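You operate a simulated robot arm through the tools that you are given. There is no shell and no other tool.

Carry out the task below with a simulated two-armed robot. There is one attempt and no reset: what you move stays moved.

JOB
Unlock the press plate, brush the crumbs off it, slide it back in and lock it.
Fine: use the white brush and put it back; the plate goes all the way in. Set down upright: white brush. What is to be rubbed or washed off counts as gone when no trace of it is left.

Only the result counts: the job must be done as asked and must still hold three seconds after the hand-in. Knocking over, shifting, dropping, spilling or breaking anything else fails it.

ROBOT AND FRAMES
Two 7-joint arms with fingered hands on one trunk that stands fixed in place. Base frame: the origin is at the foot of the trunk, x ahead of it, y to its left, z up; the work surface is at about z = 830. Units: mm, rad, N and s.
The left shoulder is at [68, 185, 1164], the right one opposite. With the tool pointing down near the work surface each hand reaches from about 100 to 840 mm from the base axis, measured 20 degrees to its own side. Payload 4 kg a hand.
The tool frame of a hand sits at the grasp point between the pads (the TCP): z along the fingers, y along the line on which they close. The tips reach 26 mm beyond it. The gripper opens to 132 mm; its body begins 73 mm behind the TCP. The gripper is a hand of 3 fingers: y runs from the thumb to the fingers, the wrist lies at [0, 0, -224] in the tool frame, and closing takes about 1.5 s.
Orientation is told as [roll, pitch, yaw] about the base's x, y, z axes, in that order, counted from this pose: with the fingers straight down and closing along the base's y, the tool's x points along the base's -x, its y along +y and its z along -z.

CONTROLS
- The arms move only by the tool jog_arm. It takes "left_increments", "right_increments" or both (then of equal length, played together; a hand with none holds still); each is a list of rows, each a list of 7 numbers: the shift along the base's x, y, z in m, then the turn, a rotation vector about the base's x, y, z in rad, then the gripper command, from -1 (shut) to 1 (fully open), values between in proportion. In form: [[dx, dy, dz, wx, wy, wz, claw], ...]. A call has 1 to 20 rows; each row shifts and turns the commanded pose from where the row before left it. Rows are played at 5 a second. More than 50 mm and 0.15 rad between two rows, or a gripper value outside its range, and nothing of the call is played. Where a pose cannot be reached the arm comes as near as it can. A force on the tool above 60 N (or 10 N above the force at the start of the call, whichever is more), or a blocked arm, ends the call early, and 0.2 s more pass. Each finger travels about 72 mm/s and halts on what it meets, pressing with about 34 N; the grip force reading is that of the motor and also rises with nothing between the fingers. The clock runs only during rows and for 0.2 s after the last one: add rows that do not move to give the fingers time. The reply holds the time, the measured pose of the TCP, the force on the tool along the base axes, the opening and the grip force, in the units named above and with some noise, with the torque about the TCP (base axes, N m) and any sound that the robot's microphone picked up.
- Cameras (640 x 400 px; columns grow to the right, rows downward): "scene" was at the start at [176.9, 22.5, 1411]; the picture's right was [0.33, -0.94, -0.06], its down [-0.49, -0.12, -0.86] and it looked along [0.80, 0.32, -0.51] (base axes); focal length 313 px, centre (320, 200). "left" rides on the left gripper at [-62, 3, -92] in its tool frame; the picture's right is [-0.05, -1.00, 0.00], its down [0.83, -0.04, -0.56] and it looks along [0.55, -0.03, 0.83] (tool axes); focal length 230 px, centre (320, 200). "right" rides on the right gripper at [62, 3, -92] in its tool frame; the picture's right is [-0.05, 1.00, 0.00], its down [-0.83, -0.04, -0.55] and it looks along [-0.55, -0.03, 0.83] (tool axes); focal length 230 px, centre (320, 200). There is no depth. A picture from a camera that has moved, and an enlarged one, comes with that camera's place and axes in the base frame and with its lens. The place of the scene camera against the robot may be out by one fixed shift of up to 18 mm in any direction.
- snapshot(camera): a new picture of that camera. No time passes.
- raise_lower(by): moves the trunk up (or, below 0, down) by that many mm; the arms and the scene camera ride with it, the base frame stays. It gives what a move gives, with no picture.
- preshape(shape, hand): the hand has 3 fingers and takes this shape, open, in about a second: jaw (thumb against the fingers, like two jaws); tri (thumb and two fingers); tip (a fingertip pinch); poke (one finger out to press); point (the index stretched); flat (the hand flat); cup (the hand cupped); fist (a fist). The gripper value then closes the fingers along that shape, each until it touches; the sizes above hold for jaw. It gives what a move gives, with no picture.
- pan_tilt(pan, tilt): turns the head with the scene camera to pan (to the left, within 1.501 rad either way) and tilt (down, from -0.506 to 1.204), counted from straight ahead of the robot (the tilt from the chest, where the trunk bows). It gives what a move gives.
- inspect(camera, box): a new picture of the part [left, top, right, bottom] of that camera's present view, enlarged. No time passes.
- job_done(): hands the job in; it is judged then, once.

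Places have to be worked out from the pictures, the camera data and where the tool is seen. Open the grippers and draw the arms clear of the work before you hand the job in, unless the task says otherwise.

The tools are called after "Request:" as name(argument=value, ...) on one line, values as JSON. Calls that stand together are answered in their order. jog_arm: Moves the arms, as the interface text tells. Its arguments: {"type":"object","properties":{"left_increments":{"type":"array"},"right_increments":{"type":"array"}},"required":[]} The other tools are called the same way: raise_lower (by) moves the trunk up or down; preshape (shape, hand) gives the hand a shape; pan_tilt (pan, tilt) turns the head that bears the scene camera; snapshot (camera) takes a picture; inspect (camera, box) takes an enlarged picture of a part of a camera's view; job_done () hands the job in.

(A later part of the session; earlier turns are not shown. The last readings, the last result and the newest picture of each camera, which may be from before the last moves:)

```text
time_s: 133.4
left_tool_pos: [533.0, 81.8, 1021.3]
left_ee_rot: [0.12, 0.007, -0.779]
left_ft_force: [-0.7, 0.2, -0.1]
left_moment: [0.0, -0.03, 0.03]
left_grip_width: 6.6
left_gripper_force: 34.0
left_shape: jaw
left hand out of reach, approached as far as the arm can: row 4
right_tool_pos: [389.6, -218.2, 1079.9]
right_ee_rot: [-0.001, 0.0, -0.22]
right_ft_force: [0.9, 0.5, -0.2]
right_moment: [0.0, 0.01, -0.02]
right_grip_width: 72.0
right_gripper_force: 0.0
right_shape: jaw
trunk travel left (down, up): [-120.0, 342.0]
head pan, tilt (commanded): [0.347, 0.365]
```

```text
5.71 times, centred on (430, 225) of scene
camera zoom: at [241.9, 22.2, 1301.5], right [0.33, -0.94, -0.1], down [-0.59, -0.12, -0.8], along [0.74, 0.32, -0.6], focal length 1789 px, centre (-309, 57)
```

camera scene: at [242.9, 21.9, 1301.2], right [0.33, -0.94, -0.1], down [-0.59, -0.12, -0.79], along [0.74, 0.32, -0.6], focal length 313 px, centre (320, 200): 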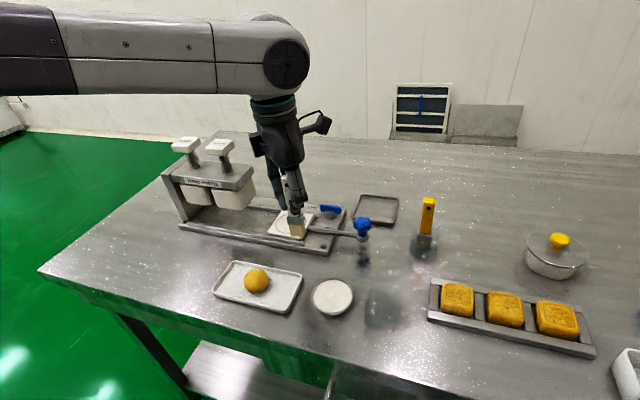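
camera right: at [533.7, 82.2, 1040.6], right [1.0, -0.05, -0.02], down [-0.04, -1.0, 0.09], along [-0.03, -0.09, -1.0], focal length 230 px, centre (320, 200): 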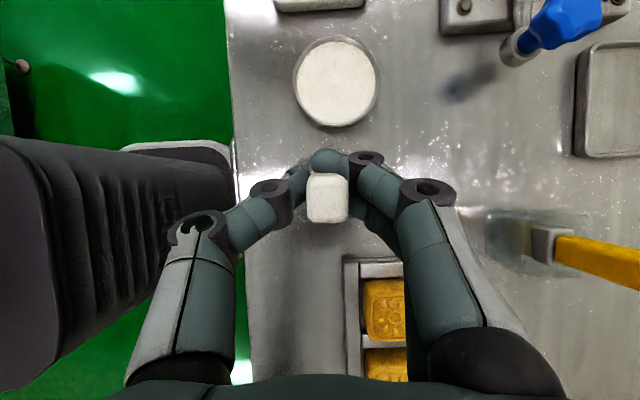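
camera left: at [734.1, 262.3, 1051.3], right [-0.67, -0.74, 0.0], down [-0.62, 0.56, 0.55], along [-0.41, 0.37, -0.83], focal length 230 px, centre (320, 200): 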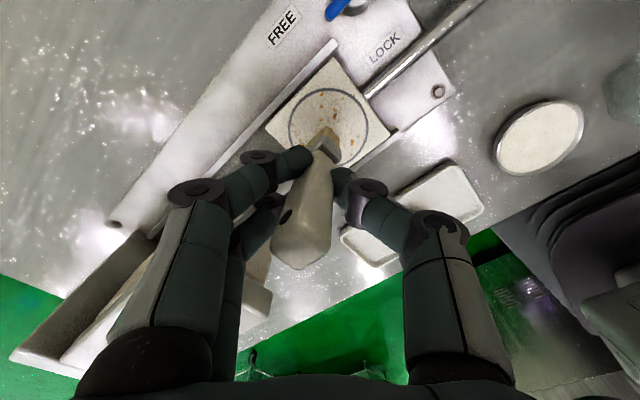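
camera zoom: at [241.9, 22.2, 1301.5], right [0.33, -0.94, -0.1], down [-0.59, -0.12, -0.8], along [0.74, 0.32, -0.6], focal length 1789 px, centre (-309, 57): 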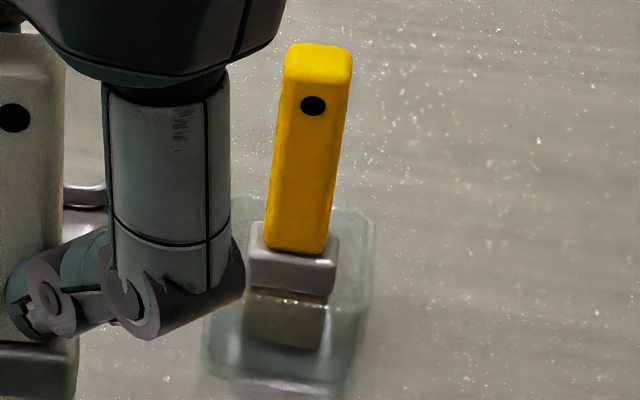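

The stand is an open glass box (~55 mm wide, rim z≈862) centred near (536, 76). The brush has come to lean ~0.15 rad (top toward +x,+y) in the hand; I raise the trunk for wrist freedom, then straighten the brush.

Request:
raise_lower(by=120)

Request:
jog_arm(left_increments=[[0, 0, -0.03, 0.03, -0.07, 0, -0.95], [0, 0, -0.03, 0.03, -0.07, 0, -0.95], [0, 0, -0.03, 0, 0, 0, -0.95], [0, 0, -0.02, 0, 0, 0, -0.95], [0, 0, 0, 0, 0, 0, -0.95]])

Request:
snapshot(camera="scene")

Request:
snapshot(camera="left")

Request:
snapshot(camera="right")

```text
time_s: 134.9
left_tool_pos: [487.5, 82.8, 1224.9]
left_ee_rot: [0.234, -0.107, -0.787]
left_ft_force: [0.8, 0.7, -1.3]
left_moment: [0.05, -0.01, 0.0]
left_grip_width: 6.8
left_gripper_force: 33.7
left_shape: jaw
right_tool_pos: [391.1, -217.7, 1197.1]
right_ee_rot: [0.0, 0.0, -0.222]
right_ft_force: [-0.4, -0.1, 0.1]
right_moment: [0.0, -0.01, 0.02]
right_grip_width: 72.0
right_gripper_force: 0.1
right_shape: jaw
trunk travel left (down, up): [-240.0, 222.0]
head pan, tilt (commanded): [0.347, 0.365]
```

```text
time_s: 136.1
left_tool_pos: [486.0, 83.1, 1116.9]
left_ee_rot: [0.375, -0.164, -0.805]
left_ft_force: [0.1, 0.0, 0.0]
left_moment: [-0.02, 0.0, 0.0]
left_grip_width: 6.3
left_gripper_force: 33.5
left_shape: jaw
right_tool_pos: [390.8, -217.3, 1199.1]
right_ee_rot: [0.001, -0.001, -0.223]
right_ft_force: [-0.3, -0.8, -0.1]
right_moment: [0.01, 0.02, 0.0]
right_grip_width: 72.3
right_gripper_force: 0.0
right_shape: jaw
trunk travel left (down, up): [-240.0, 222.0]
head pan, tilt (commanded): [0.347, 0.365]
```

```text
taken
camera scene: at [149.4, 22.3, 1460.1], right [0.34, -0.94, -0.04], down [-0.45, -0.12, -0.88], along [0.83, 0.32, -0.47], focal length 313 px, centre (320, 200)
```

scene: 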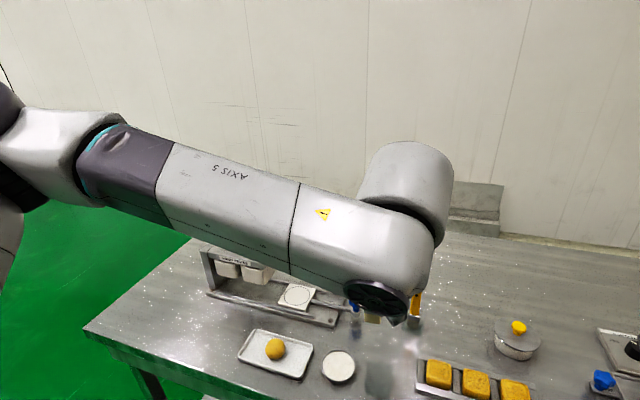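

```text
taken
camera left: at [497.2, 29.0, 1212.4], right [-0.59, -0.72, -0.35], down [-0.8, 0.48, 0.36], along [-0.09, 0.49, -0.86], focal length 230 px, centre (320, 200)
```

left: 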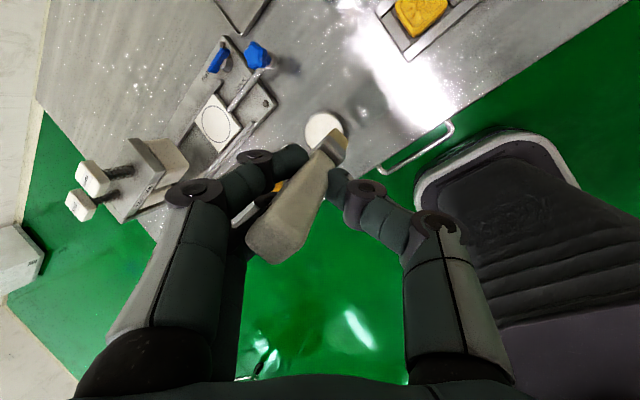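

```text
taken
camera right: at [331.4, -200.6, 1291.4], right [0.27, 0.96, 0.0], down [0.8, -0.22, 0.55], along [0.53, -0.15, -0.83], focal length 230 px, centre (320, 200)
```

right: 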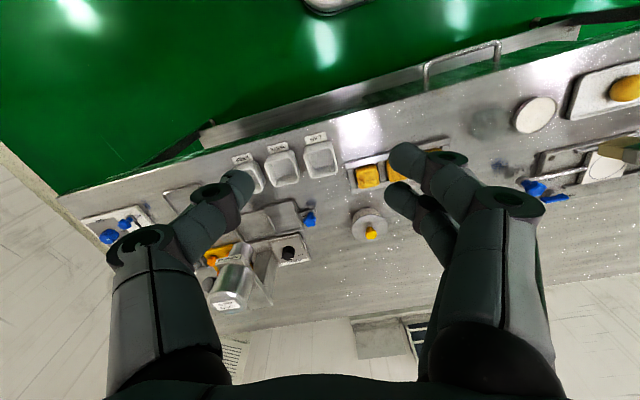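

The trunk move added unwanted pitch (0.16 rad). I remove it and bring the hand back above the stand.

Request:
jog_arm(left_increments=[[0.012, 0, -0.015, 0, 0.082, 0, -0.95], [0.012, 0, -0.015, 0, 0.082, 0, -0.95], [0.012, 0, -0.02, 0, 0, 0, -0.95], [0.01, 0, -0.02, 0, 0, 0, -0.95], [0, 0, 0, 0, 0, 0, -0.95]])

Request:
inspect(camera="scene", box=[310, 250, 430, 400])

Request:
snapshot(camera="left")

Request:
inspect(camera="right", box=[460, 60, 640, 240])

```text
time_s: 137.3
left_tool_pos: [503.7, 83.1, 1093.8]
left_ee_rot: [0.286, -0.078, -0.795]
left_ft_force: [-0.1, -0.4, -0.5]
left_moment: [-0.06, 0.01, 0.03]
left_grip_width: 6.5
left_gripper_force: 34.0
left_shape: jaw
left hand out of reach, approached as far as the arm can: row 2, 3, 4
right_tool_pos: [390.1, -217.9, 1199.1]
right_ee_rot: [0.001, -0.001, -0.221]
right_ft_force: [0.9, 0.2, -0.6]
right_moment: [-0.01, -0.03, 0.0]
right_grip_width: 72.4
right_gripper_force: 0.1
right_shape: jaw
trunk travel left (down, up): [-240.0, 222.0]
head pan, tilt (commanded): [0.347, 0.365]
```

```text
2.67 times, centred on (370, 325) of scene
camera zoom: at [149.0, 22.3, 1460.1], right [0.34, -0.94, -0.04], down [-0.45, -0.12, -0.88], along [0.83, 0.32, -0.47], focal length 835 px, centre (187, -133)
```

zoom: 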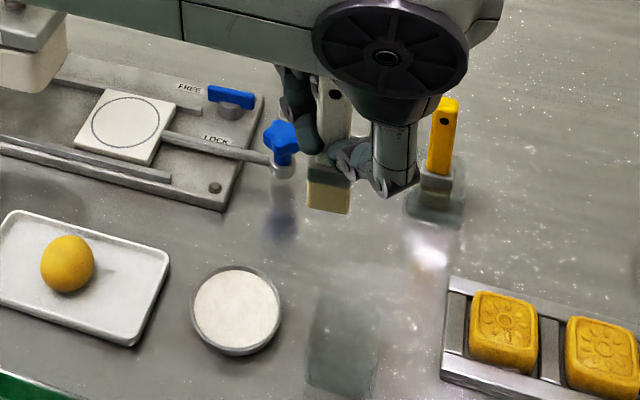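

```text
taken
camera left: at [526.6, 29.2, 1187.8], right [-0.63, -0.72, -0.28], down [-0.75, 0.48, 0.45], along [-0.2, 0.5, -0.85], focal length 230 px, centre (320, 200)
```

left: 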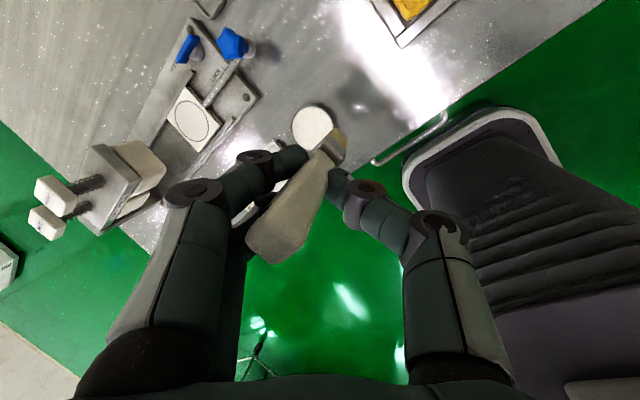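

```text
2.22 times, centred on (550, 150) of right
camera zoom: at [331.1, -200.7, 1291.5], right [0.27, 0.96, 0.0], down [0.8, -0.22, 0.56], along [0.53, -0.15, -0.83], focal length 511 px, centre (-191, 311)
```

zoom: 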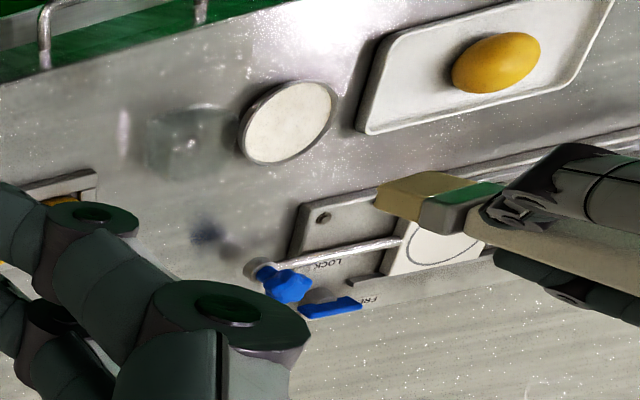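

Still limited by height; I lower the hand first (bristles remain >90 mm above the table), then correct orientation and position.

Request:
jog_arm(left_increments=[[0, 0, -0.03, 0, 0, 0, -0.95], [0.005, 0, -0.03, 0, 0, 0, -0.95], [0.01, 0, -0.02, 0, 0.02, 0, -0.95], [0.01, 0, 0, 0, 0.02, 0, -0.95], [0, 0, 0, 0, 0, 0, -0.95]])

Request:
inspect(camera="scene", box=[310, 250, 430, 400])

Request:
inspect(camera="left", box=[220, 40, 420, 290])

```text
time_s: 138.5
left_tool_pos: [522.9, 96.0, 1015.7]
left_ee_rot: [0.226, -0.024, -0.793]
left_ft_force: [-0.1, -0.7, -0.4]
left_moment: [0.01, 0.0, 0.03]
left_grip_width: 6.4
left_gripper_force: 33.8
left_shape: jaw
left hand out of reach, approached as far as the arm can: row 2, 3, 4
right_tool_pos: [390.1, -218.6, 1199.7]
right_ee_rot: [-0.001, 0.0, -0.221]
right_ft_force: [0.1, 0.0, 0.2]
right_moment: [-0.03, 0.0, -0.01]
right_grip_width: 72.2
right_gripper_force: 0.0
right_shape: jaw
trunk travel left (down, up): [-240.0, 222.0]
head pan, tilt (commanded): [0.347, 0.365]
```

```text
2.67 times, centred on (370, 325) of scene
camera zoom: at [149.0, 22.3, 1460.2], right [0.34, -0.94, -0.04], down [-0.45, -0.12, -0.88], along [0.83, 0.32, -0.47], focal length 835 px, centre (187, -133)
```

zoom: 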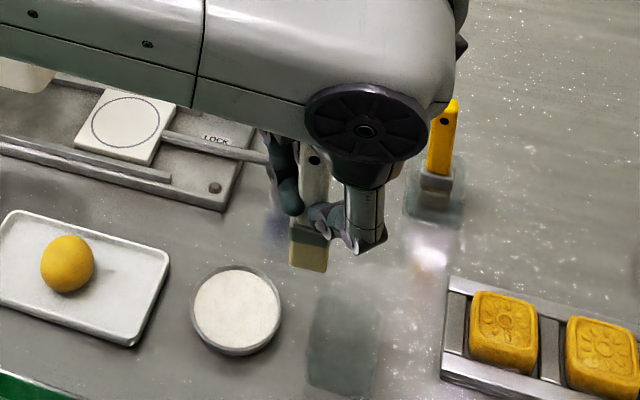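

```text
1.60 times, centred on (320, 165) of left
camera zoom: at [553.4, 43.3, 1108.5], right [-0.65, -0.72, -0.22], down [-0.71, 0.48, 0.51], along [-0.26, 0.49, -0.83], focal length 368 px, centre (320, 256)
```

zoom: 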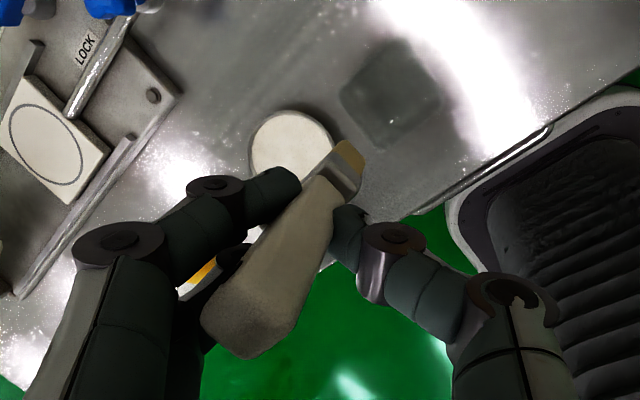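

The brush is now upright (hand tilt compensates its in-hand lean), but the left wrist is at its bend limit here. Turning the whole hand about the vertical by −75° keeps the brush upright and puts the tilt in the arm's natural direction.

Request:
jog_arm(left_increments=[[0, 0, 0, 0, 0, -0.131, -0.95], [0, 0, 0, 0, 0, -0.131, -0.95], [0, 0, 0, 0, 0, -0.131, -0.95], [0, 0, 0, 0, 0, -0.131, -0.95], [0, 0, 0, 0, 0, -0.131, -0.95], [0, 0, 0, 0, 0, -0.131, -0.95], [0, 0, 0, 0, 0, -0.131, -0.95], [0, 0, 0, 0, 0, -0.131, -0.95], [0, 0, 0, 0, 0, -0.131, -0.95], [0, 0, 0, 0, 0, -0.131, -0.95], [0, 0, 0, 0, 0, 0, -0.95], [0, 0, 0, 0, 0, 0, -0.95]])

Request:
inspect(camera="scene", box=[310, 250, 430, 400])

Request:
inspect(camera="left", box=[220, 40, 420, 290])

```text
time_s: 141.1
left_tool_pos: [524.9, 96.7, 1016.4]
left_ee_rot: [0.229, -0.022, -2.103]
left_ft_force: [0.4, 0.1, -0.7]
left_moment: [-0.01, -0.01, 0.01]
left_grip_width: 6.1
left_gripper_force: 33.6
left_shape: jaw
right_tool_pos: [389.6, -217.0, 1199.3]
right_ee_rot: [0.001, 0.001, -0.221]
right_ft_force: [0.7, 0.2, 0.1]
right_moment: [-0.02, 0.01, 0.04]
right_grip_width: 71.9
right_gripper_force: 0.1
right_shape: jaw
trunk travel left (down, up): [-240.0, 222.0]
head pan, tilt (commanded): [0.347, 0.365]
```

```text
2.67 times, centred on (370, 325) of scene
camera zoom: at [149.3, 22.4, 1460.1], right [0.34, -0.94, -0.04], down [-0.45, -0.12, -0.88], along [0.83, 0.32, -0.47], focal length 835 px, centre (187, -133)
```

zoom: 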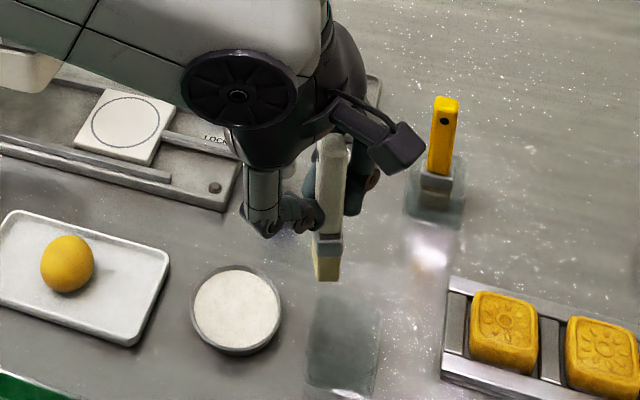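

```text
1.60 times, centred on (320, 165) of left
camera zoom: at [479.6, 56.2, 1108.3], right [-0.87, 0.45, -0.23], down [0.28, 0.81, 0.51], along [0.41, 0.38, -0.83], focal length 368 px, centre (320, 256)
```

zoom: 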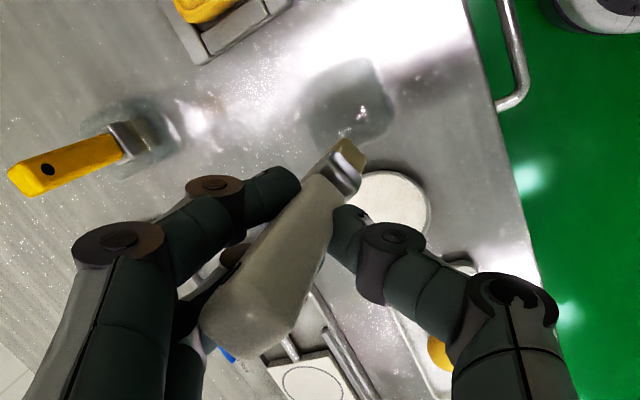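

Yaw −2.1 works and the brush is upright; bristle centre ≈ TCP + (9, −6). I move it over the stand's centre and lower to just above the rim.

Request:
jog_arm(left_increments=[[0.001, -0.008, -0.01, 0, 0, 0, -0.95], [0.001, -0.007, -0.015, 0, 0, 0, -0.95], [0, 0, -0.015, 0, 0, 0, -0.95], [0, 0, -0.015, 0, 0, 0, -0.95], [0, 0, 0, 0, 0, 0, -0.95]])

Request:
inspect(camera="scene", box=[330, 280, 420, 400])

Request:
inspect(camera="left", box=[260, 60, 400, 200])

Request:
inspect(camera="right", box=[440, 60, 600, 220])

```text
time_s: 142.3
left_tool_pos: [526.1, 81.7, 961.6]
left_ee_rot: [0.229, -0.02, -2.103]
left_ft_force: [-0.1, 0.4, -0.2]
left_moment: [-0.01, 0.02, -0.02]
left_grip_width: 5.9
left_gripper_force: 33.6
left_shape: jaw
right_tool_pos: [389.0, -217.9, 1198.6]
right_ee_rot: [0.0, 0.002, -0.222]
right_ft_force: [-0.2, -0.1, 0.4]
right_moment: [0.01, -0.02, -0.03]
right_grip_width: 72.1
right_gripper_force: 0.0
right_shape: jaw
trunk travel left (down, up): [-240.0, 222.0]
head pan, tilt (commanded): [0.347, 0.365]
```

```text
3.33 times, centred on (375, 340) of scene
camera zoom: at [149.1, 22.3, 1460.1], right [0.34, -0.94, -0.04], down [-0.45, -0.12, -0.88], along [0.83, 0.32, -0.47], focal length 1044 px, centre (137, -267)
```

zoom: 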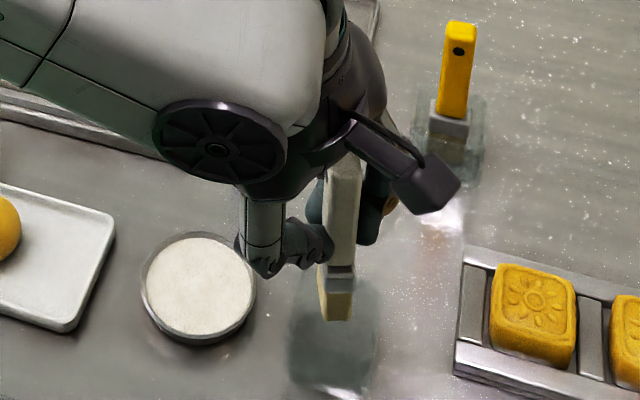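

```text
2.86 times, centred on (330, 130) of left
camera zoom: at [481.2, 41.3, 1053.5], right [-0.87, 0.44, -0.23], down [0.28, 0.81, 0.51], along [0.41, 0.38, -0.83], focal length 657 px, centre (291, 400)
```

zoom: 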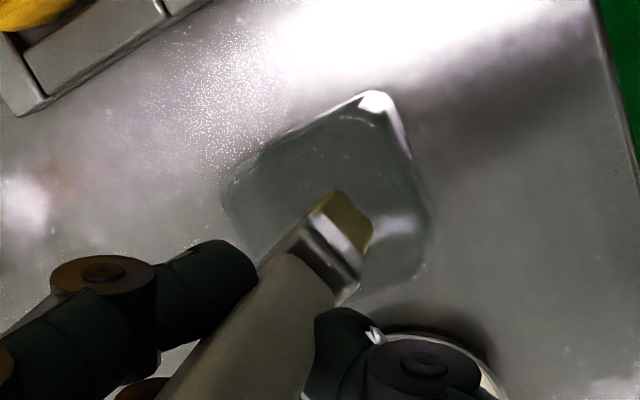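

```text
2.50 times, centred on (520, 140) of right
camera zoom: at [331.1, -200.6, 1291.5], right [0.27, 0.96, 0.0], down [0.8, -0.22, 0.56], along [0.53, -0.15, -0.83], focal length 575 px, centre (-180, 350)
```

zoom: 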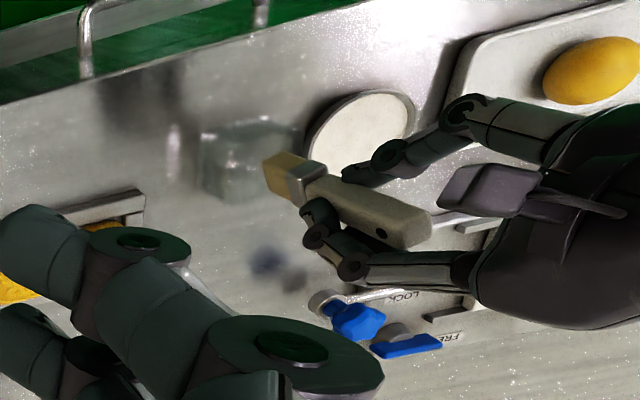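

Bristles are centred over the box within ~2 mm. I nudge −2 mm in y and lower into the box in steps.

Request:
jog_arm(left_increments=[[0, -0.002, -0.008, 0, 0, 0, -0.95], [0, 0, -0.012, 0, 0, 0, -0.95], [0, 0, -0.012, 0, 0, 0, -0.95], [0, 0, -0.004, 0, 0, 0, -0.95], [0, 0, 0, 0, 0, 0, -0.95]])

Request:
inspect(camera="scene", box=[330, 280, 420, 400])

Request:
inspect(camera="left", box=[260, 60, 400, 200])

Request:
inspect(camera="right", box=[480, 80, 600, 180])

```text
time_s: 143.5
left_tool_pos: [526.6, 80.2, 925.7]
left_ee_rot: [0.228, -0.022, -2.102]
left_ft_force: [-0.4, -0.6, 0.0]
left_moment: [0.01, 0.02, -0.03]
left_grip_width: 5.7
left_gripper_force: 34.2
left_shape: jaw
right_tool_pos: [389.9, -218.3, 1199.4]
right_ee_rot: [-0.001, 0.0, -0.222]
right_ft_force: [0.5, 0.1, -0.2]
right_moment: [-0.02, 0.01, 0.03]
right_grip_width: 72.1
right_gripper_force: 0.1
right_shape: jaw
trunk travel left (down, up): [-240.0, 222.0]
head pan, tilt (commanded): [0.347, 0.365]
```

```text
3.33 times, centred on (375, 340) of scene
camera zoom: at [149.2, 22.3, 1460.1], right [0.34, -0.94, -0.04], down [-0.45, -0.12, -0.88], along [0.83, 0.32, -0.47], focal length 1044 px, centre (137, -267)
```

zoom: 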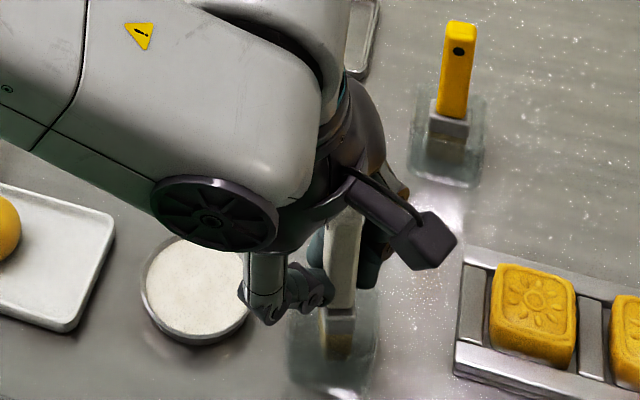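

```text
2.86 times, centred on (330, 130) of left
camera zoom: at [481.5, 39.4, 1017.2], right [-0.87, 0.44, -0.22], down [0.28, 0.81, 0.51], along [0.41, 0.38, -0.83], focal length 657 px, centre (291, 400)
```

zoom: 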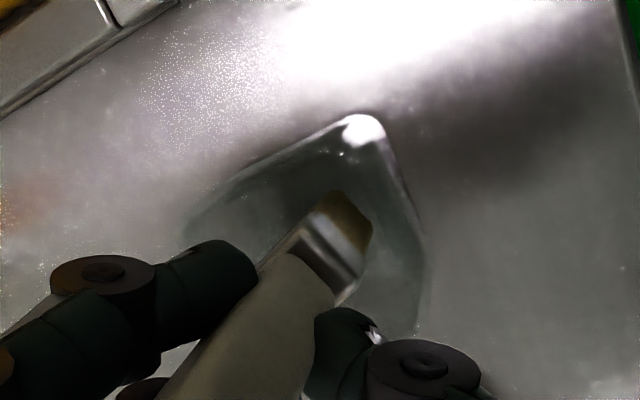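

```text
4.00 times, centred on (540, 130) of right
camera zoom: at [331.2, -200.6, 1291.5], right [0.27, 0.96, 0.0], down [0.8, -0.22, 0.55], along [0.53, -0.15, -0.83], focal length 920 px, centre (-560, 480)
```

zoom: 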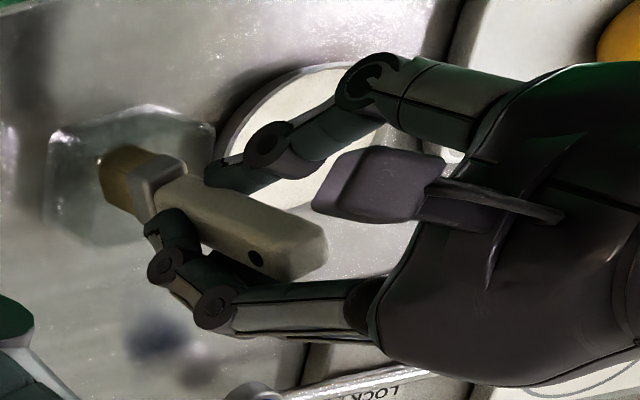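

Inside the box with clearance all round. I lower the last millimetres until light contact.

Request:
jog_arm(left_increments=[[0, 0, -0.003, 0, 0, 0, -0.95], [0, 0, -0.002, 0, 0, 0, -0.95], [0, 0, -0.0015, 0, 0, 0, -0.95], [0, 0, 0, 0, 0, 0, -0.95]])

```text
time_s: 144.5
left_tool_pos: [525.8, 80.6, 918.5]
left_ee_rot: [0.229, -0.021, -2.103]
left_ft_force: [-0.2, -0.1, -0.8]
left_moment: [0.02, 0.05, 0.0]
left_grip_width: 6.2
left_gripper_force: 33.8
left_shape: jaw
right_tool_pos: [390.5, -218.8, 1199.6]
right_ee_rot: [-0.001, -0.002, -0.221]
right_ft_force: [-0.5, 0.1, 0.3]
right_moment: [0.0, 0.03, 0.0]
right_grip_width: 72.2
right_gripper_force: 0.1
right_shape: jaw
trunk travel left (down, up): [-240.0, 222.0]
head pan, tilt (commanded): [0.347, 0.365]
```

Request:
jog_arm(left_increments=[[0, 0, -0.0015, 0, 0, 0, -0.95], [0, 0, -0.0015, 0, 0, 0, -0.95], [0, 0, 0, 0, 0, 0, -0.95]])

Request:
inspect(camera="scene", box=[340, 310, 420, 400])

Request:
inspect(camera="left", box=[200, 60, 420, 300])

```text
time_s: 145.3
left_tool_pos: [525.2, 80.0, 914.7]
left_ee_rot: [0.23, -0.02, -2.102]
left_ft_force: [-0.6, 0.1, 0.4]
left_moment: [-0.02, 0.01, 0.01]
left_grip_width: 5.7
left_gripper_force: 33.8
left_shape: jaw
right_tool_pos: [390.9, -218.7, 1198.9]
right_ee_rot: [-0.001, 0.0, -0.222]
right_ft_force: [0.1, 0.4, 1.1]
right_moment: [0.0, -0.02, 0.0]
right_grip_width: 72.0
right_gripper_force: 0.0
right_shape: jaw
trunk travel left (down, up): [-240.0, 222.0]
head pan, tilt (commanded): [0.347, 0.365]
```

```text
4.44 times, centred on (380, 355) of scene
camera zoom: at [149.3, 22.3, 1460.1], right [0.34, -0.94, -0.04], down [-0.45, -0.12, -0.88], along [0.83, 0.32, -0.47], focal length 1392 px, centre (53, -489)
```

zoom: 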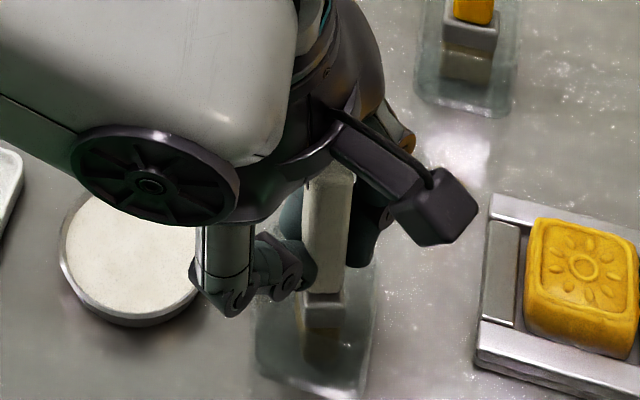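

```text
1.67 times, centred on (310, 180) of left
camera zoom: at [481.4, 39.1, 1007.4], right [-0.87, 0.44, -0.22], down [0.28, 0.81, 0.51], along [0.41, 0.38, -0.83], focal length 384 px, centre (337, 233)
```

zoom: 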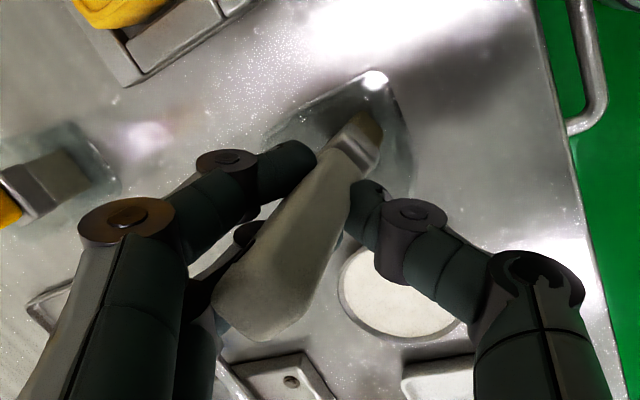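

Barely touching (≈1 N change). One more small step down.

Request:
jog_arm(left_increments=[[0, 0, -0.001, 0, 0, 0, -0.95], [0, 0, -0.001, 0, 0, 0, -0.95], [0, 0, 0, 0, 0, 0, -0.95]])

```text
time_s: 146.1
left_tool_pos: [526.5, 80.3, 913.8]
left_ee_rot: [0.23, -0.021, -2.104]
left_ft_force: [0.2, 0.1, -0.1]
left_moment: [0.03, -0.02, -0.03]
left_grip_width: 5.7
left_gripper_force: 34.1
left_shape: jaw
right_tool_pos: [391.2, -217.5, 1199.4]
right_ee_rot: [0.0, -0.001, -0.221]
right_ft_force: [0.1, 0.5, 0.0]
right_moment: [-0.01, 0.02, -0.01]
right_grip_width: 72.2
right_gripper_force: 0.0
right_shape: jaw
trunk travel left (down, up): [-240.0, 222.0]
head pan, tilt (commanded): [0.347, 0.365]
```

Request:
jog_arm(left_increments=[[0, 0, -0.0015, 0, 0, 0, -0.95], [0, 0, -0.0015, 0, 0, 0, -0.95], [0, 0, 0, 0, 0, 0, -0.95]])

Request:
inspect(camera="right", box=[480, 80, 600, 180])

```text
time_s: 146.9
left_tool_pos: [526.3, 79.3, 911.0]
left_ee_rot: [0.233, -0.023, -2.103]
left_ft_force: [-0.7, 0.8, 5.0]
left_moment: [-0.01, 0.01, 0.0]
left_grip_width: 5.9
left_gripper_force: 34.3
left_shape: jaw
right_tool_pos: [389.4, -217.8, 1198.6]
right_ee_rot: [0.0, 0.0, -0.222]
right_ft_force: [-0.5, -0.1, 0.2]
right_moment: [0.01, 0.0, -0.03]
right_grip_width: 71.8
right_gripper_force: 0.0
right_shape: jaw
trunk travel left (down, up): [-240.0, 222.0]
head pan, tilt (commanded): [0.347, 0.365]
```

```text
4.00 times, centred on (540, 130) of right
camera zoom: at [330.9, -200.5, 1291.6], right [0.27, 0.96, 0.0], down [0.8, -0.22, 0.56], along [0.53, -0.15, -0.83], focal length 920 px, centre (-560, 480)
```

zoom: 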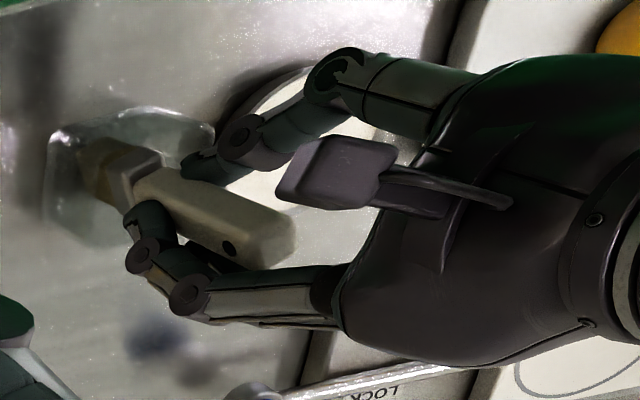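

Seated at 5 N, upright. I open slowly.

Request:
jog_arm(left_increments=[[0, 0, 0, 0, 0, 0, -0.88], [0, 0, 0, 0, 0, 0, -0.8], [0, 0, 0, 0, 0, 0, -0.72], [0, 0, 0, 0, 0, 0, -0.64], [0, 0, 0, 0, 0, 0, -0.54], [0, 0, 0, 0, 0, 0, -0.44], [0, 0, 0, 0, 0, 0, -0.3], [0, 0, 0, 0, 0, 0, -0.15], [0, 0, 0, 0, 0, 0, 0], [0, 0, 0, 0, 0, 0, 0]])

Request:
inspect(camera="left", box=[200, 60, 420, 300])

Request:
inspect(camera="right", box=[480, 80, 600, 180])

```text
time_s: 149.1
left_tool_pos: [526.9, 79.9, 910.4]
left_ee_rot: [0.231, -0.021, -2.103]
left_ft_force: [0.1, -0.1, 0.1]
left_moment: [-0.01, 0.0, -0.01]
left_grip_width: 65.3
left_gripper_force: 0.0
left_shape: jaw
right_tool_pos: [389.8, -218.6, 1199.4]
right_ee_rot: [-0.002, 0.0, -0.223]
right_ft_force: [0.4, -0.7, -0.3]
right_moment: [0.01, -0.02, -0.03]
right_grip_width: 71.9
right_gripper_force: 0.1
right_shape: jaw
trunk travel left (down, up): [-240.0, 222.0]
head pan, tilt (commanded): [0.347, 0.365]
```

```text
1.67 times, centred on (310, 180) of left
camera zoom: at [481.5, 39.1, 1003.0], right [-0.87, 0.44, -0.23], down [0.28, 0.81, 0.51], along [0.41, 0.38, -0.83], focal length 384 px, centre (337, 233)
```

zoom: 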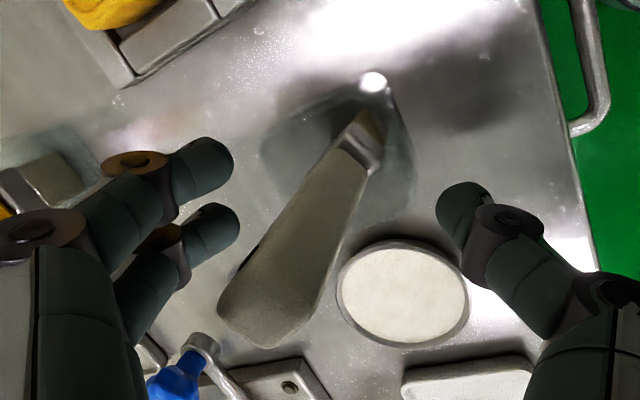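

```text
4.00 times, centred on (540, 130) of right
camera zoom: at [331.3, -200.6, 1291.4], right [0.27, 0.96, 0.0], down [0.8, -0.22, 0.55], along [0.53, -0.15, -0.83], focal length 920 px, centre (-560, 480)
```

zoom: 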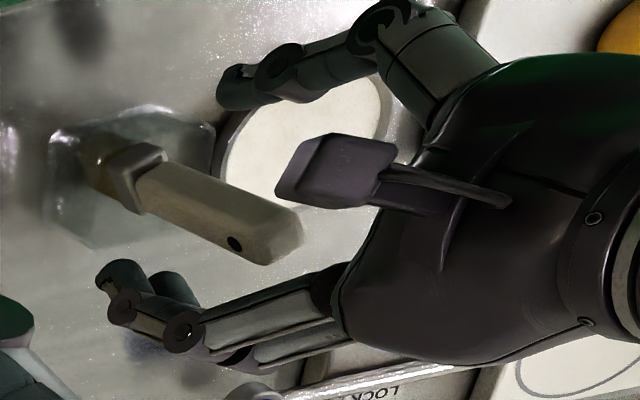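

Released; the brush stands upright in its box. A purely vertical lift slides along the brush's own axis, so I do that, opening a bit wider.

Request:
jog_arm(left_increments=[[0, 0, 0.005, 0, 0, 0, 0.2], [0, 0, 0.015, 0, 0, 0, 0.2], [0, 0, 0.03, 0, 0, 0, 0.2], [0, 0, 0.035, 0, 0, 0, 0.2], [0, 0, 0.035, 0, 0, 0, 0.2], [0, 0, 0.03, 0, 0, 0, 0.2], [0, 0, 0, 0, 0, 0, 0.2]])

Request:
inspect(camera="scene", box=[330, 270, 440, 400])

Request:
inspect(camera="left", box=[200, 60, 420, 300])

Request:
inspect(camera="right", box=[460, 60, 640, 200])

```text
time_s: 150.7
left_tool_pos: [526.5, 79.9, 1060.4]
left_ee_rot: [0.226, -0.019, -2.102]
left_ft_force: [0.2, 0.6, -0.8]
left_moment: [0.01, -0.01, 0.01]
left_grip_width: 78.7
left_gripper_force: 0.0
left_shape: jaw
right_tool_pos: [391.0, -218.5, 1198.7]
right_ee_rot: [0.0, -0.001, -0.223]
right_ft_force: [-0.4, -0.3, -0.1]
right_moment: [0.01, 0.02, -0.01]
right_grip_width: 71.9
right_gripper_force: 0.1
right_shape: jaw
trunk travel left (down, up): [-240.0, 222.0]
head pan, tilt (commanded): [0.347, 0.365]
```

```text
3.08 times, centred on (385, 335) of scene
camera zoom: at [149.8, 22.5, 1460.0], right [0.34, -0.94, -0.04], down [-0.45, -0.12, -0.88], along [0.83, 0.32, -0.47], focal length 964 px, centre (120, -215)
```

zoom: 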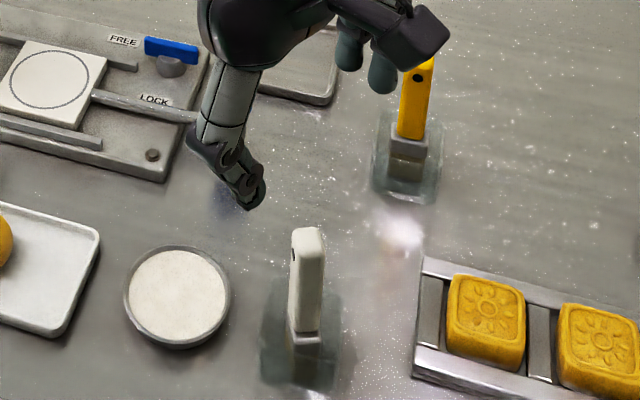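

```text
1.67 times, centred on (310, 180) of left
camera zoom: at [481.7, 39.1, 1152.5], right [-0.87, 0.45, -0.22], down [0.28, 0.81, 0.51], along [0.41, 0.38, -0.83], focal length 384 px, centre (337, 233)
```

zoom: 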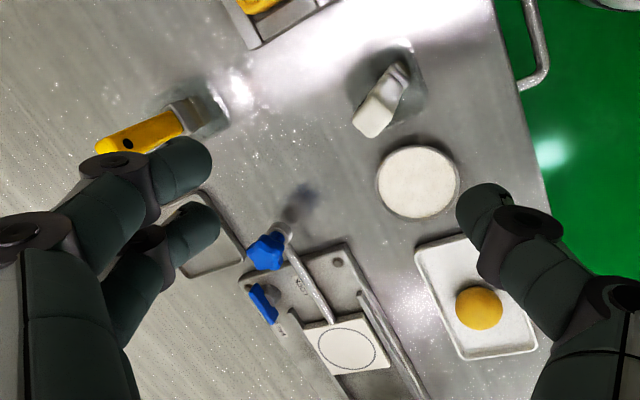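

```text
2.86 times, centred on (550, 130) of right
camera zoom: at [331.7, -200.5, 1291.3], right [0.27, 0.96, 0.0], down [0.8, -0.22, 0.55], along [0.53, -0.15, -0.83], focal length 657 px, centre (-337, 400)
```

zoom: 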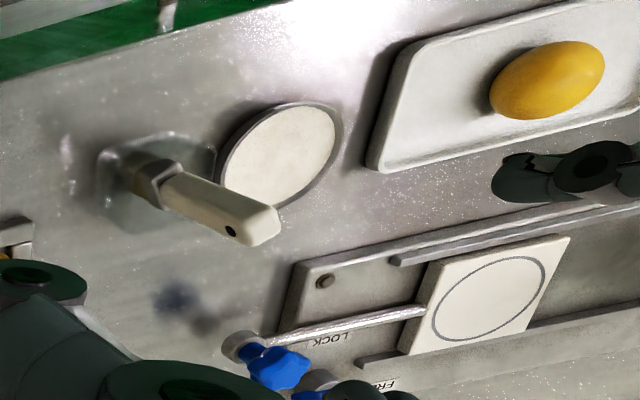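

The brush stands upright in its box. Now the plate: I level the left hand, turn to yaw −1.57 and move toward the knob side, away from the brush.

Request:
jog_arm(left_increments=[[0.005, 0.02, 0.01, 0.068, 0.094, 0, 0.0], [0.01, 0.03, 0.01, 0.068, 0.094, 0, 0.0], [0.015, 0.03, 0.01, 0, 0, 0.13, 0.0], [0.02, 0.03, 0, 0, 0, 0.13, 0.0], [0.02, 0.02, 0, 0, 0, 0.13, 0.0], [0, 0, 0, 0, 0, 0.14, 0.0], [0, 0, 0, 0, 0, 0, 0.0]])

Request:
raise_lower(by=-100)

Request:
inspect(camera="scene", box=[330, 220, 440, 340])

```text
time_s: 152.3
left_tool_pos: [596.7, 210.6, 1090.9]
left_ee_rot: [-0.003, 0.001, -1.57]
left_ft_force: [1.0, -0.8, 0.2]
left_moment: [0.02, 0.01, 0.01]
left_grip_width: 66.5
left_gripper_force: 0.0
left_shape: jaw
right_tool_pos: [389.9, -217.6, 1199.4]
right_ee_rot: [0.0, -0.002, -0.221]
right_ft_force: [0.5, -1.2, -0.2]
right_moment: [-0.03, 0.01, 0.01]
right_grip_width: 72.2
right_gripper_force: 0.1
right_shape: jaw
trunk travel left (down, up): [-240.0, 222.0]
head pan, tilt (commanded): [0.347, 0.365]
```

```text
time_s: 153.6
left_tool_pos: [594.5, 209.6, 991.8]
left_ee_rot: [-0.001, 0.003, -1.571]
left_ft_force: [-1.5, -0.6, 0.1]
left_moment: [-0.01, -0.03, -0.01]
left_grip_width: 66.3
left_gripper_force: 0.0
left_shape: jaw
right_tool_pos: [389.3, -217.3, 1100.0]
right_ee_rot: [0.001, -0.002, -0.221]
right_ft_force: [-0.7, -0.2, 0.3]
right_moment: [0.01, -0.01, 0.02]
right_grip_width: 72.2
right_gripper_force: 0.0
right_shape: jaw
trunk travel left (down, up): [-140.0, 322.0]
head pan, tilt (commanded): [0.347, 0.365]
```

```text
3.33 times, centred on (385, 280) of scene
camera zoom: at [224.1, 22.3, 1330.7], right [0.33, -0.94, -0.09], down [-0.57, -0.12, -0.81], along [0.76, 0.32, -0.57], focal length 1044 px, centre (103, -67)
```

zoom: 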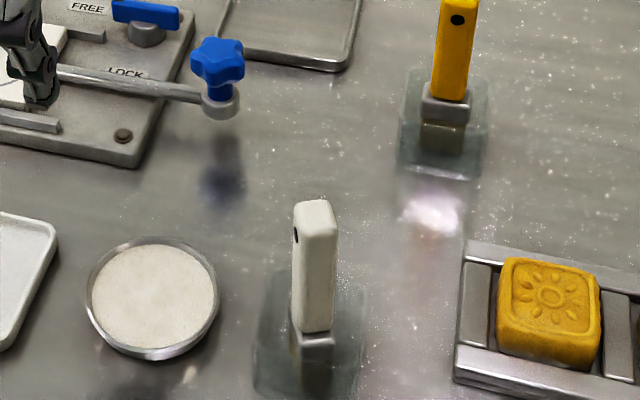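

I lift a bit, lower the trunk another 90 mm for reach, and move above the knob.

Request:
jog_arm(left_increments=[[0, 0, 0.03, 0, 0, 0, -0.2], [0, 0, 0.03, 0, 0, 0, -0.2], [0, 0, 0, 0, 0, 0, -0.2]])

Request:
raise_lower(by=-90)

Request:
jog_arm(left_increments=[[0.03, -0.015, 0, 0, 0, 0, -0.2], [0.03, -0.015, 0, 0, 0, 0, -0.2], [0.03, -0.018, 0, 0, 0, 0, -0.2], [0, 0, 0, 0, 0, 0, -0.2]])

Request:
snapshot(camera="left")

Request:
snapshot(camera="scene")

```text
time_s: 154.4
left_tool_pos: [596.4, 211.3, 1051.1]
left_ee_rot: [-0.004, 0.002, -1.571]
left_ft_force: [0.1, 0.0, 0.1]
left_moment: [0.0, -0.02, 0.0]
left_grip_width: 53.3
left_gripper_force: 0.0
left_shape: jaw
right_tool_pos: [390.5, -219.4, 1098.6]
right_ee_rot: [0.001, 0.003, -0.222]
right_ft_force: [-0.3, -0.1, 0.3]
right_moment: [0.0, 0.0, 0.05]
right_grip_width: 72.1
right_gripper_force: 0.1
right_shape: jaw
trunk travel left (down, up): [-140.0, 322.0]
head pan, tilt (commanded): [0.347, 0.365]
```

```text
time_s: 155.7
left_tool_pos: [595.3, 209.8, 961.5]
left_ee_rot: [0.002, 0.001, -1.571]
left_ft_force: [-0.9, 0.2, 0.5]
left_moment: [0.01, -0.03, -0.01]
left_grip_width: 53.3
left_gripper_force: 0.1
left_shape: jaw
right_tool_pos: [389.0, -219.1, 1010.9]
right_ee_rot: [0.0, -0.002, -0.222]
right_ft_force: [0.6, 0.4, 0.4]
right_moment: [0.03, -0.03, -0.01]
right_grip_width: 72.2
right_gripper_force: 0.1
right_shape: jaw
trunk travel left (down, up): [-50.0, 412.0]
head pan, tilt (commanded): [0.347, 0.365]
```

```text
time_s: 156.7
left_tool_pos: [685.2, 162.2, 962.4]
left_ee_rot: [-0.001, 0.001, -1.571]
left_ft_force: [-0.5, -0.2, 0.8]
left_moment: [-0.01, -0.04, -0.01]
left_grip_width: 53.5
left_gripper_force: 0.0
left_shape: jaw
right_tool_pos: [390.0, -218.5, 1010.2]
right_ee_rot: [0.0, -0.001, -0.222]
right_ft_force: [-0.5, 0.1, -0.5]
right_moment: [0.03, 0.0, -0.04]
right_grip_width: 71.9
right_gripper_force: 0.0
right_shape: jaw
trunk travel left (down, up): [-50.0, 412.0]
head pan, tilt (commanded): [0.347, 0.365]
```

```text
taken
camera left: at [689.3, 102.1, 1054.8], right [-1.0, -0.05, 0.0], down [-0.04, 0.83, 0.56], along [-0.03, 0.56, -0.83], focal length 230 px, centre (320, 200)
```

left: 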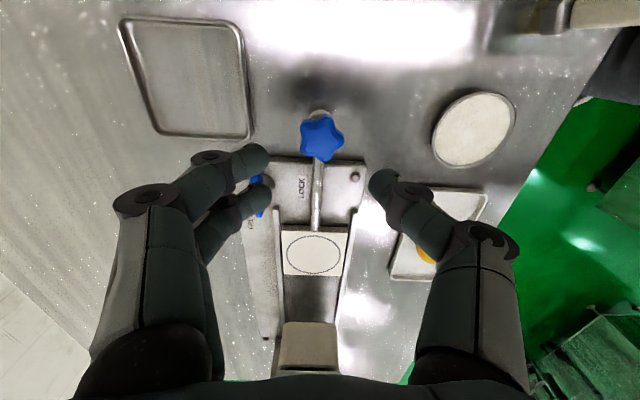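

```text
taken
camera scene: at [309.2, 22.5, 1190.1], right [0.31, -0.94, -0.14], down [-0.69, -0.12, -0.71], along [0.65, 0.32, -0.69], focal length 313 px, centre (320, 200)
```

scene: 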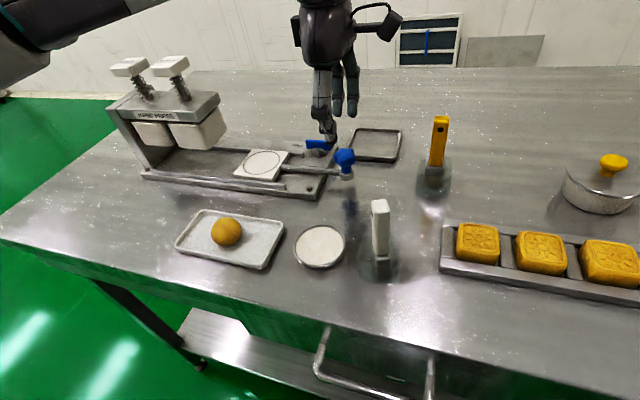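

Knob at (686, 158.5). I centre, descend, and grip it.

Request:
jog_arm(left_increments=[[0.0005, -0.0035, -0.025, 0, 0, 0, -0.2], [0, 0, -0.025, 0, 0, 0, -0.2], [0, 0, -0.015, 0, 0, 0, -0.2], [0, 0, -0.01, 0, 0, 0, -0.2], [0, 0, 0, 0, 0, 0, -0.9], [0, 0, 0, 0, 0, 0, -0.9], [0, 0, 0, 0, 0, 0, -0.9], [0, 0, 0, 0, 0, 0, -0.9], [0, 0, 0, 0, 0, 0, -0.9]])

Request:
snapshot(camera="left")

```text
time_s: 158.7
left_tool_pos: [686.6, 157.7, 885.6]
left_ee_rot: [-0.005, 0.001, -1.571]
left_ft_force: [-7.4, 0.7, -10.3]
left_moment: [0.02, -0.51, 0.0]
left_grip_width: 11.7
left_gripper_force: 33.9
left_shape: jaw
right_tool_pos: [390.3, -217.8, 1010.0]
right_ee_rot: [0.0, 0.003, -0.221]
right_ft_force: [-0.3, 0.6, -0.1]
right_moment: [-0.03, -0.01, -0.02]
right_grip_width: 72.0
right_gripper_force: 0.0
right_shape: jaw
trunk travel left (down, up): [-50.0, 412.0]
head pan, tilt (commanded): [0.347, 0.365]
```

```text
taken
camera left: at [690.8, 98.1, 977.0], right [-1.0, -0.05, 0.01], down [-0.04, 0.83, 0.56], along [-0.03, 0.56, -0.83], focal length 230 px, centre (320, 200)
```

left: 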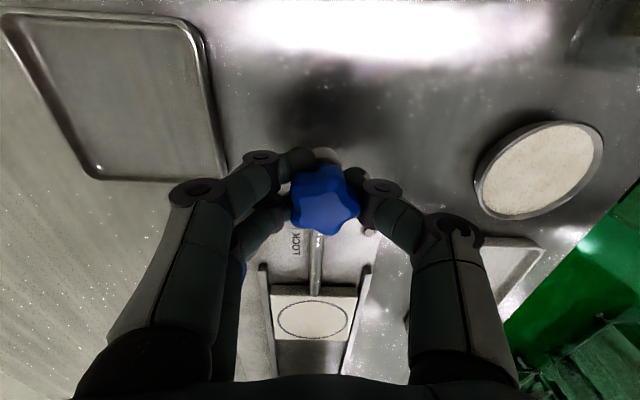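

Gripped. I push the plate back in (+y), first most of the way.

Request:
jog_arm(left_increments=[[-0.001, 0.015, -0.001, 0, 0, 0, -0.9], [0, 0.02, 0, 0, 0, 0, -0.9], [0, 0.02, 0, 0, 0, 0, -0.9], [0, 0.02, 0, 0, 0, 0, -0.9], [0, 0.02, 0, 0, 0, 0, -0.9], [0, 0.02, 0, 0, 0, 0, -0.9], [0, 0.02, 0, 0, 0, 0, -0.9], [0, 0.02, 0, 0, 0, 0, -0.9], [0, 0, 0, 0, 0, 0, -0.9]])

Request:
inspect(camera="scene", box=[100, 30, 360, 210])

```text
time_s: 160.7
left_tool_pos: [686.3, 312.6, 884.2]
left_ee_rot: [-0.002, 0.001, -1.57]
left_ft_force: [-0.6, -0.8, 0.8]
left_moment: [0.05, -0.69, -0.01]
left_grip_width: 12.1
left_gripper_force: 33.5
left_shape: jaw
right_tool_pos: [389.4, -219.1, 1009.6]
right_ee_rot: [-0.001, 0.001, -0.221]
right_ft_force: [-0.2, -0.6, -1.2]
right_moment: [-0.02, -0.03, -0.02]
right_grip_width: 72.3
right_gripper_force: 0.1
right_shape: jaw
trunk travel left (down, up): [-50.0, 412.0]
head pan, tilt (commanded): [0.347, 0.365]
```

```text
2.22 times, centred on (230, 120) of scene
camera zoom: at [310.7, 22.3, 1189.4], right [0.31, -0.94, -0.14], down [-0.69, -0.12, -0.71], along [0.65, 0.32, -0.69], focal length 696 px, centre (520, 378)
```

zoom: 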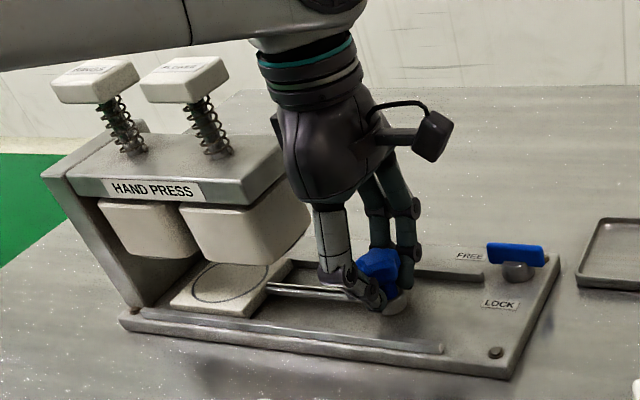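

About 28 mm to go. I continue gently and feel for the end stop.

Request:
jog_arm(left_increments=[[0, 0.01, 0, 0, 0, 0, -0.9], [0, 0.01, 0, 0, 0, 0, -0.9], [0, 0.006, 0, 0, 0, 0, -0.9], [0, 0.003, 0, 0, 0, 0, -0.9], [0, 0, 0, 0, 0, 0, -0.9]])

Request:
inspect(camera="scene", box=[100, 30, 360, 210])

```text
time_s: 161.9
left_tool_pos: [685.9, 341.9, 884.4]
left_ee_rot: [-0.003, 0.002, -1.573]
left_ft_force: [-3.0, -8.9, -3.1]
left_moment: [-0.16, -0.65, 0.01]
left_grip_width: 11.6
left_gripper_force: 34.1
left_shape: jaw
right_tool_pos: [390.8, -218.5, 1008.9]
right_ee_rot: [0.0, 0.0, -0.221]
right_ft_force: [0.4, 0.2, -0.1]
right_moment: [-0.03, -0.03, -0.02]
right_grip_width: 72.2
right_gripper_force: 0.1
right_shape: jaw
trunk travel left (down, up): [-50.0, 412.0]
head pan, tilt (commanded): [0.347, 0.365]
```

```text
2.22 times, centred on (230, 120) of scene
camera zoom: at [310.8, 21.4, 1189.3], right [0.31, -0.94, -0.14], down [-0.69, -0.12, -0.71], along [0.65, 0.32, -0.69], focal length 696 px, centre (520, 378)
```

zoom: 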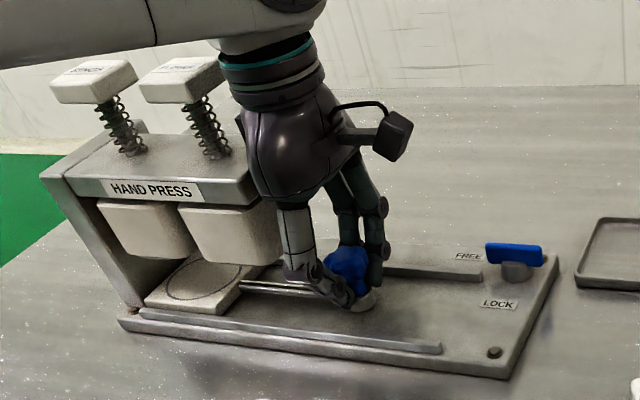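

The stop is felt (−9 N). I press a little more to be sure it is fully home.

Request:
jog_arm(left_increments=[[0, 0.002, 0, 0, 0, 0, -0.9], [0, 0.002, 0, 0, 0, 0, -0.9], [0, 0, 0, 0, 0, 0, -0.9]])

```text
time_s: 162.7
left_tool_pos: [686.6, 341.5, 884.2]
left_ee_rot: [-0.006, 0.0, -1.573]
left_ft_force: [-3.5, -32.7, -10.8]
left_moment: [-0.55, -0.59, 0.15]
left_grip_width: 10.9
left_gripper_force: 33.7
left_shape: jaw
right_tool_pos: [389.6, -220.1, 1008.2]
right_ee_rot: [0.002, 0.002, -0.223]
right_ft_force: [0.2, 0.1, -0.4]
right_moment: [0.0, 0.04, 0.02]
right_grip_width: 72.1
right_gripper_force: 0.1
right_shape: jaw
trunk travel left (down, up): [-50.0, 412.0]
head pan, tilt (commanded): [0.347, 0.365]
```

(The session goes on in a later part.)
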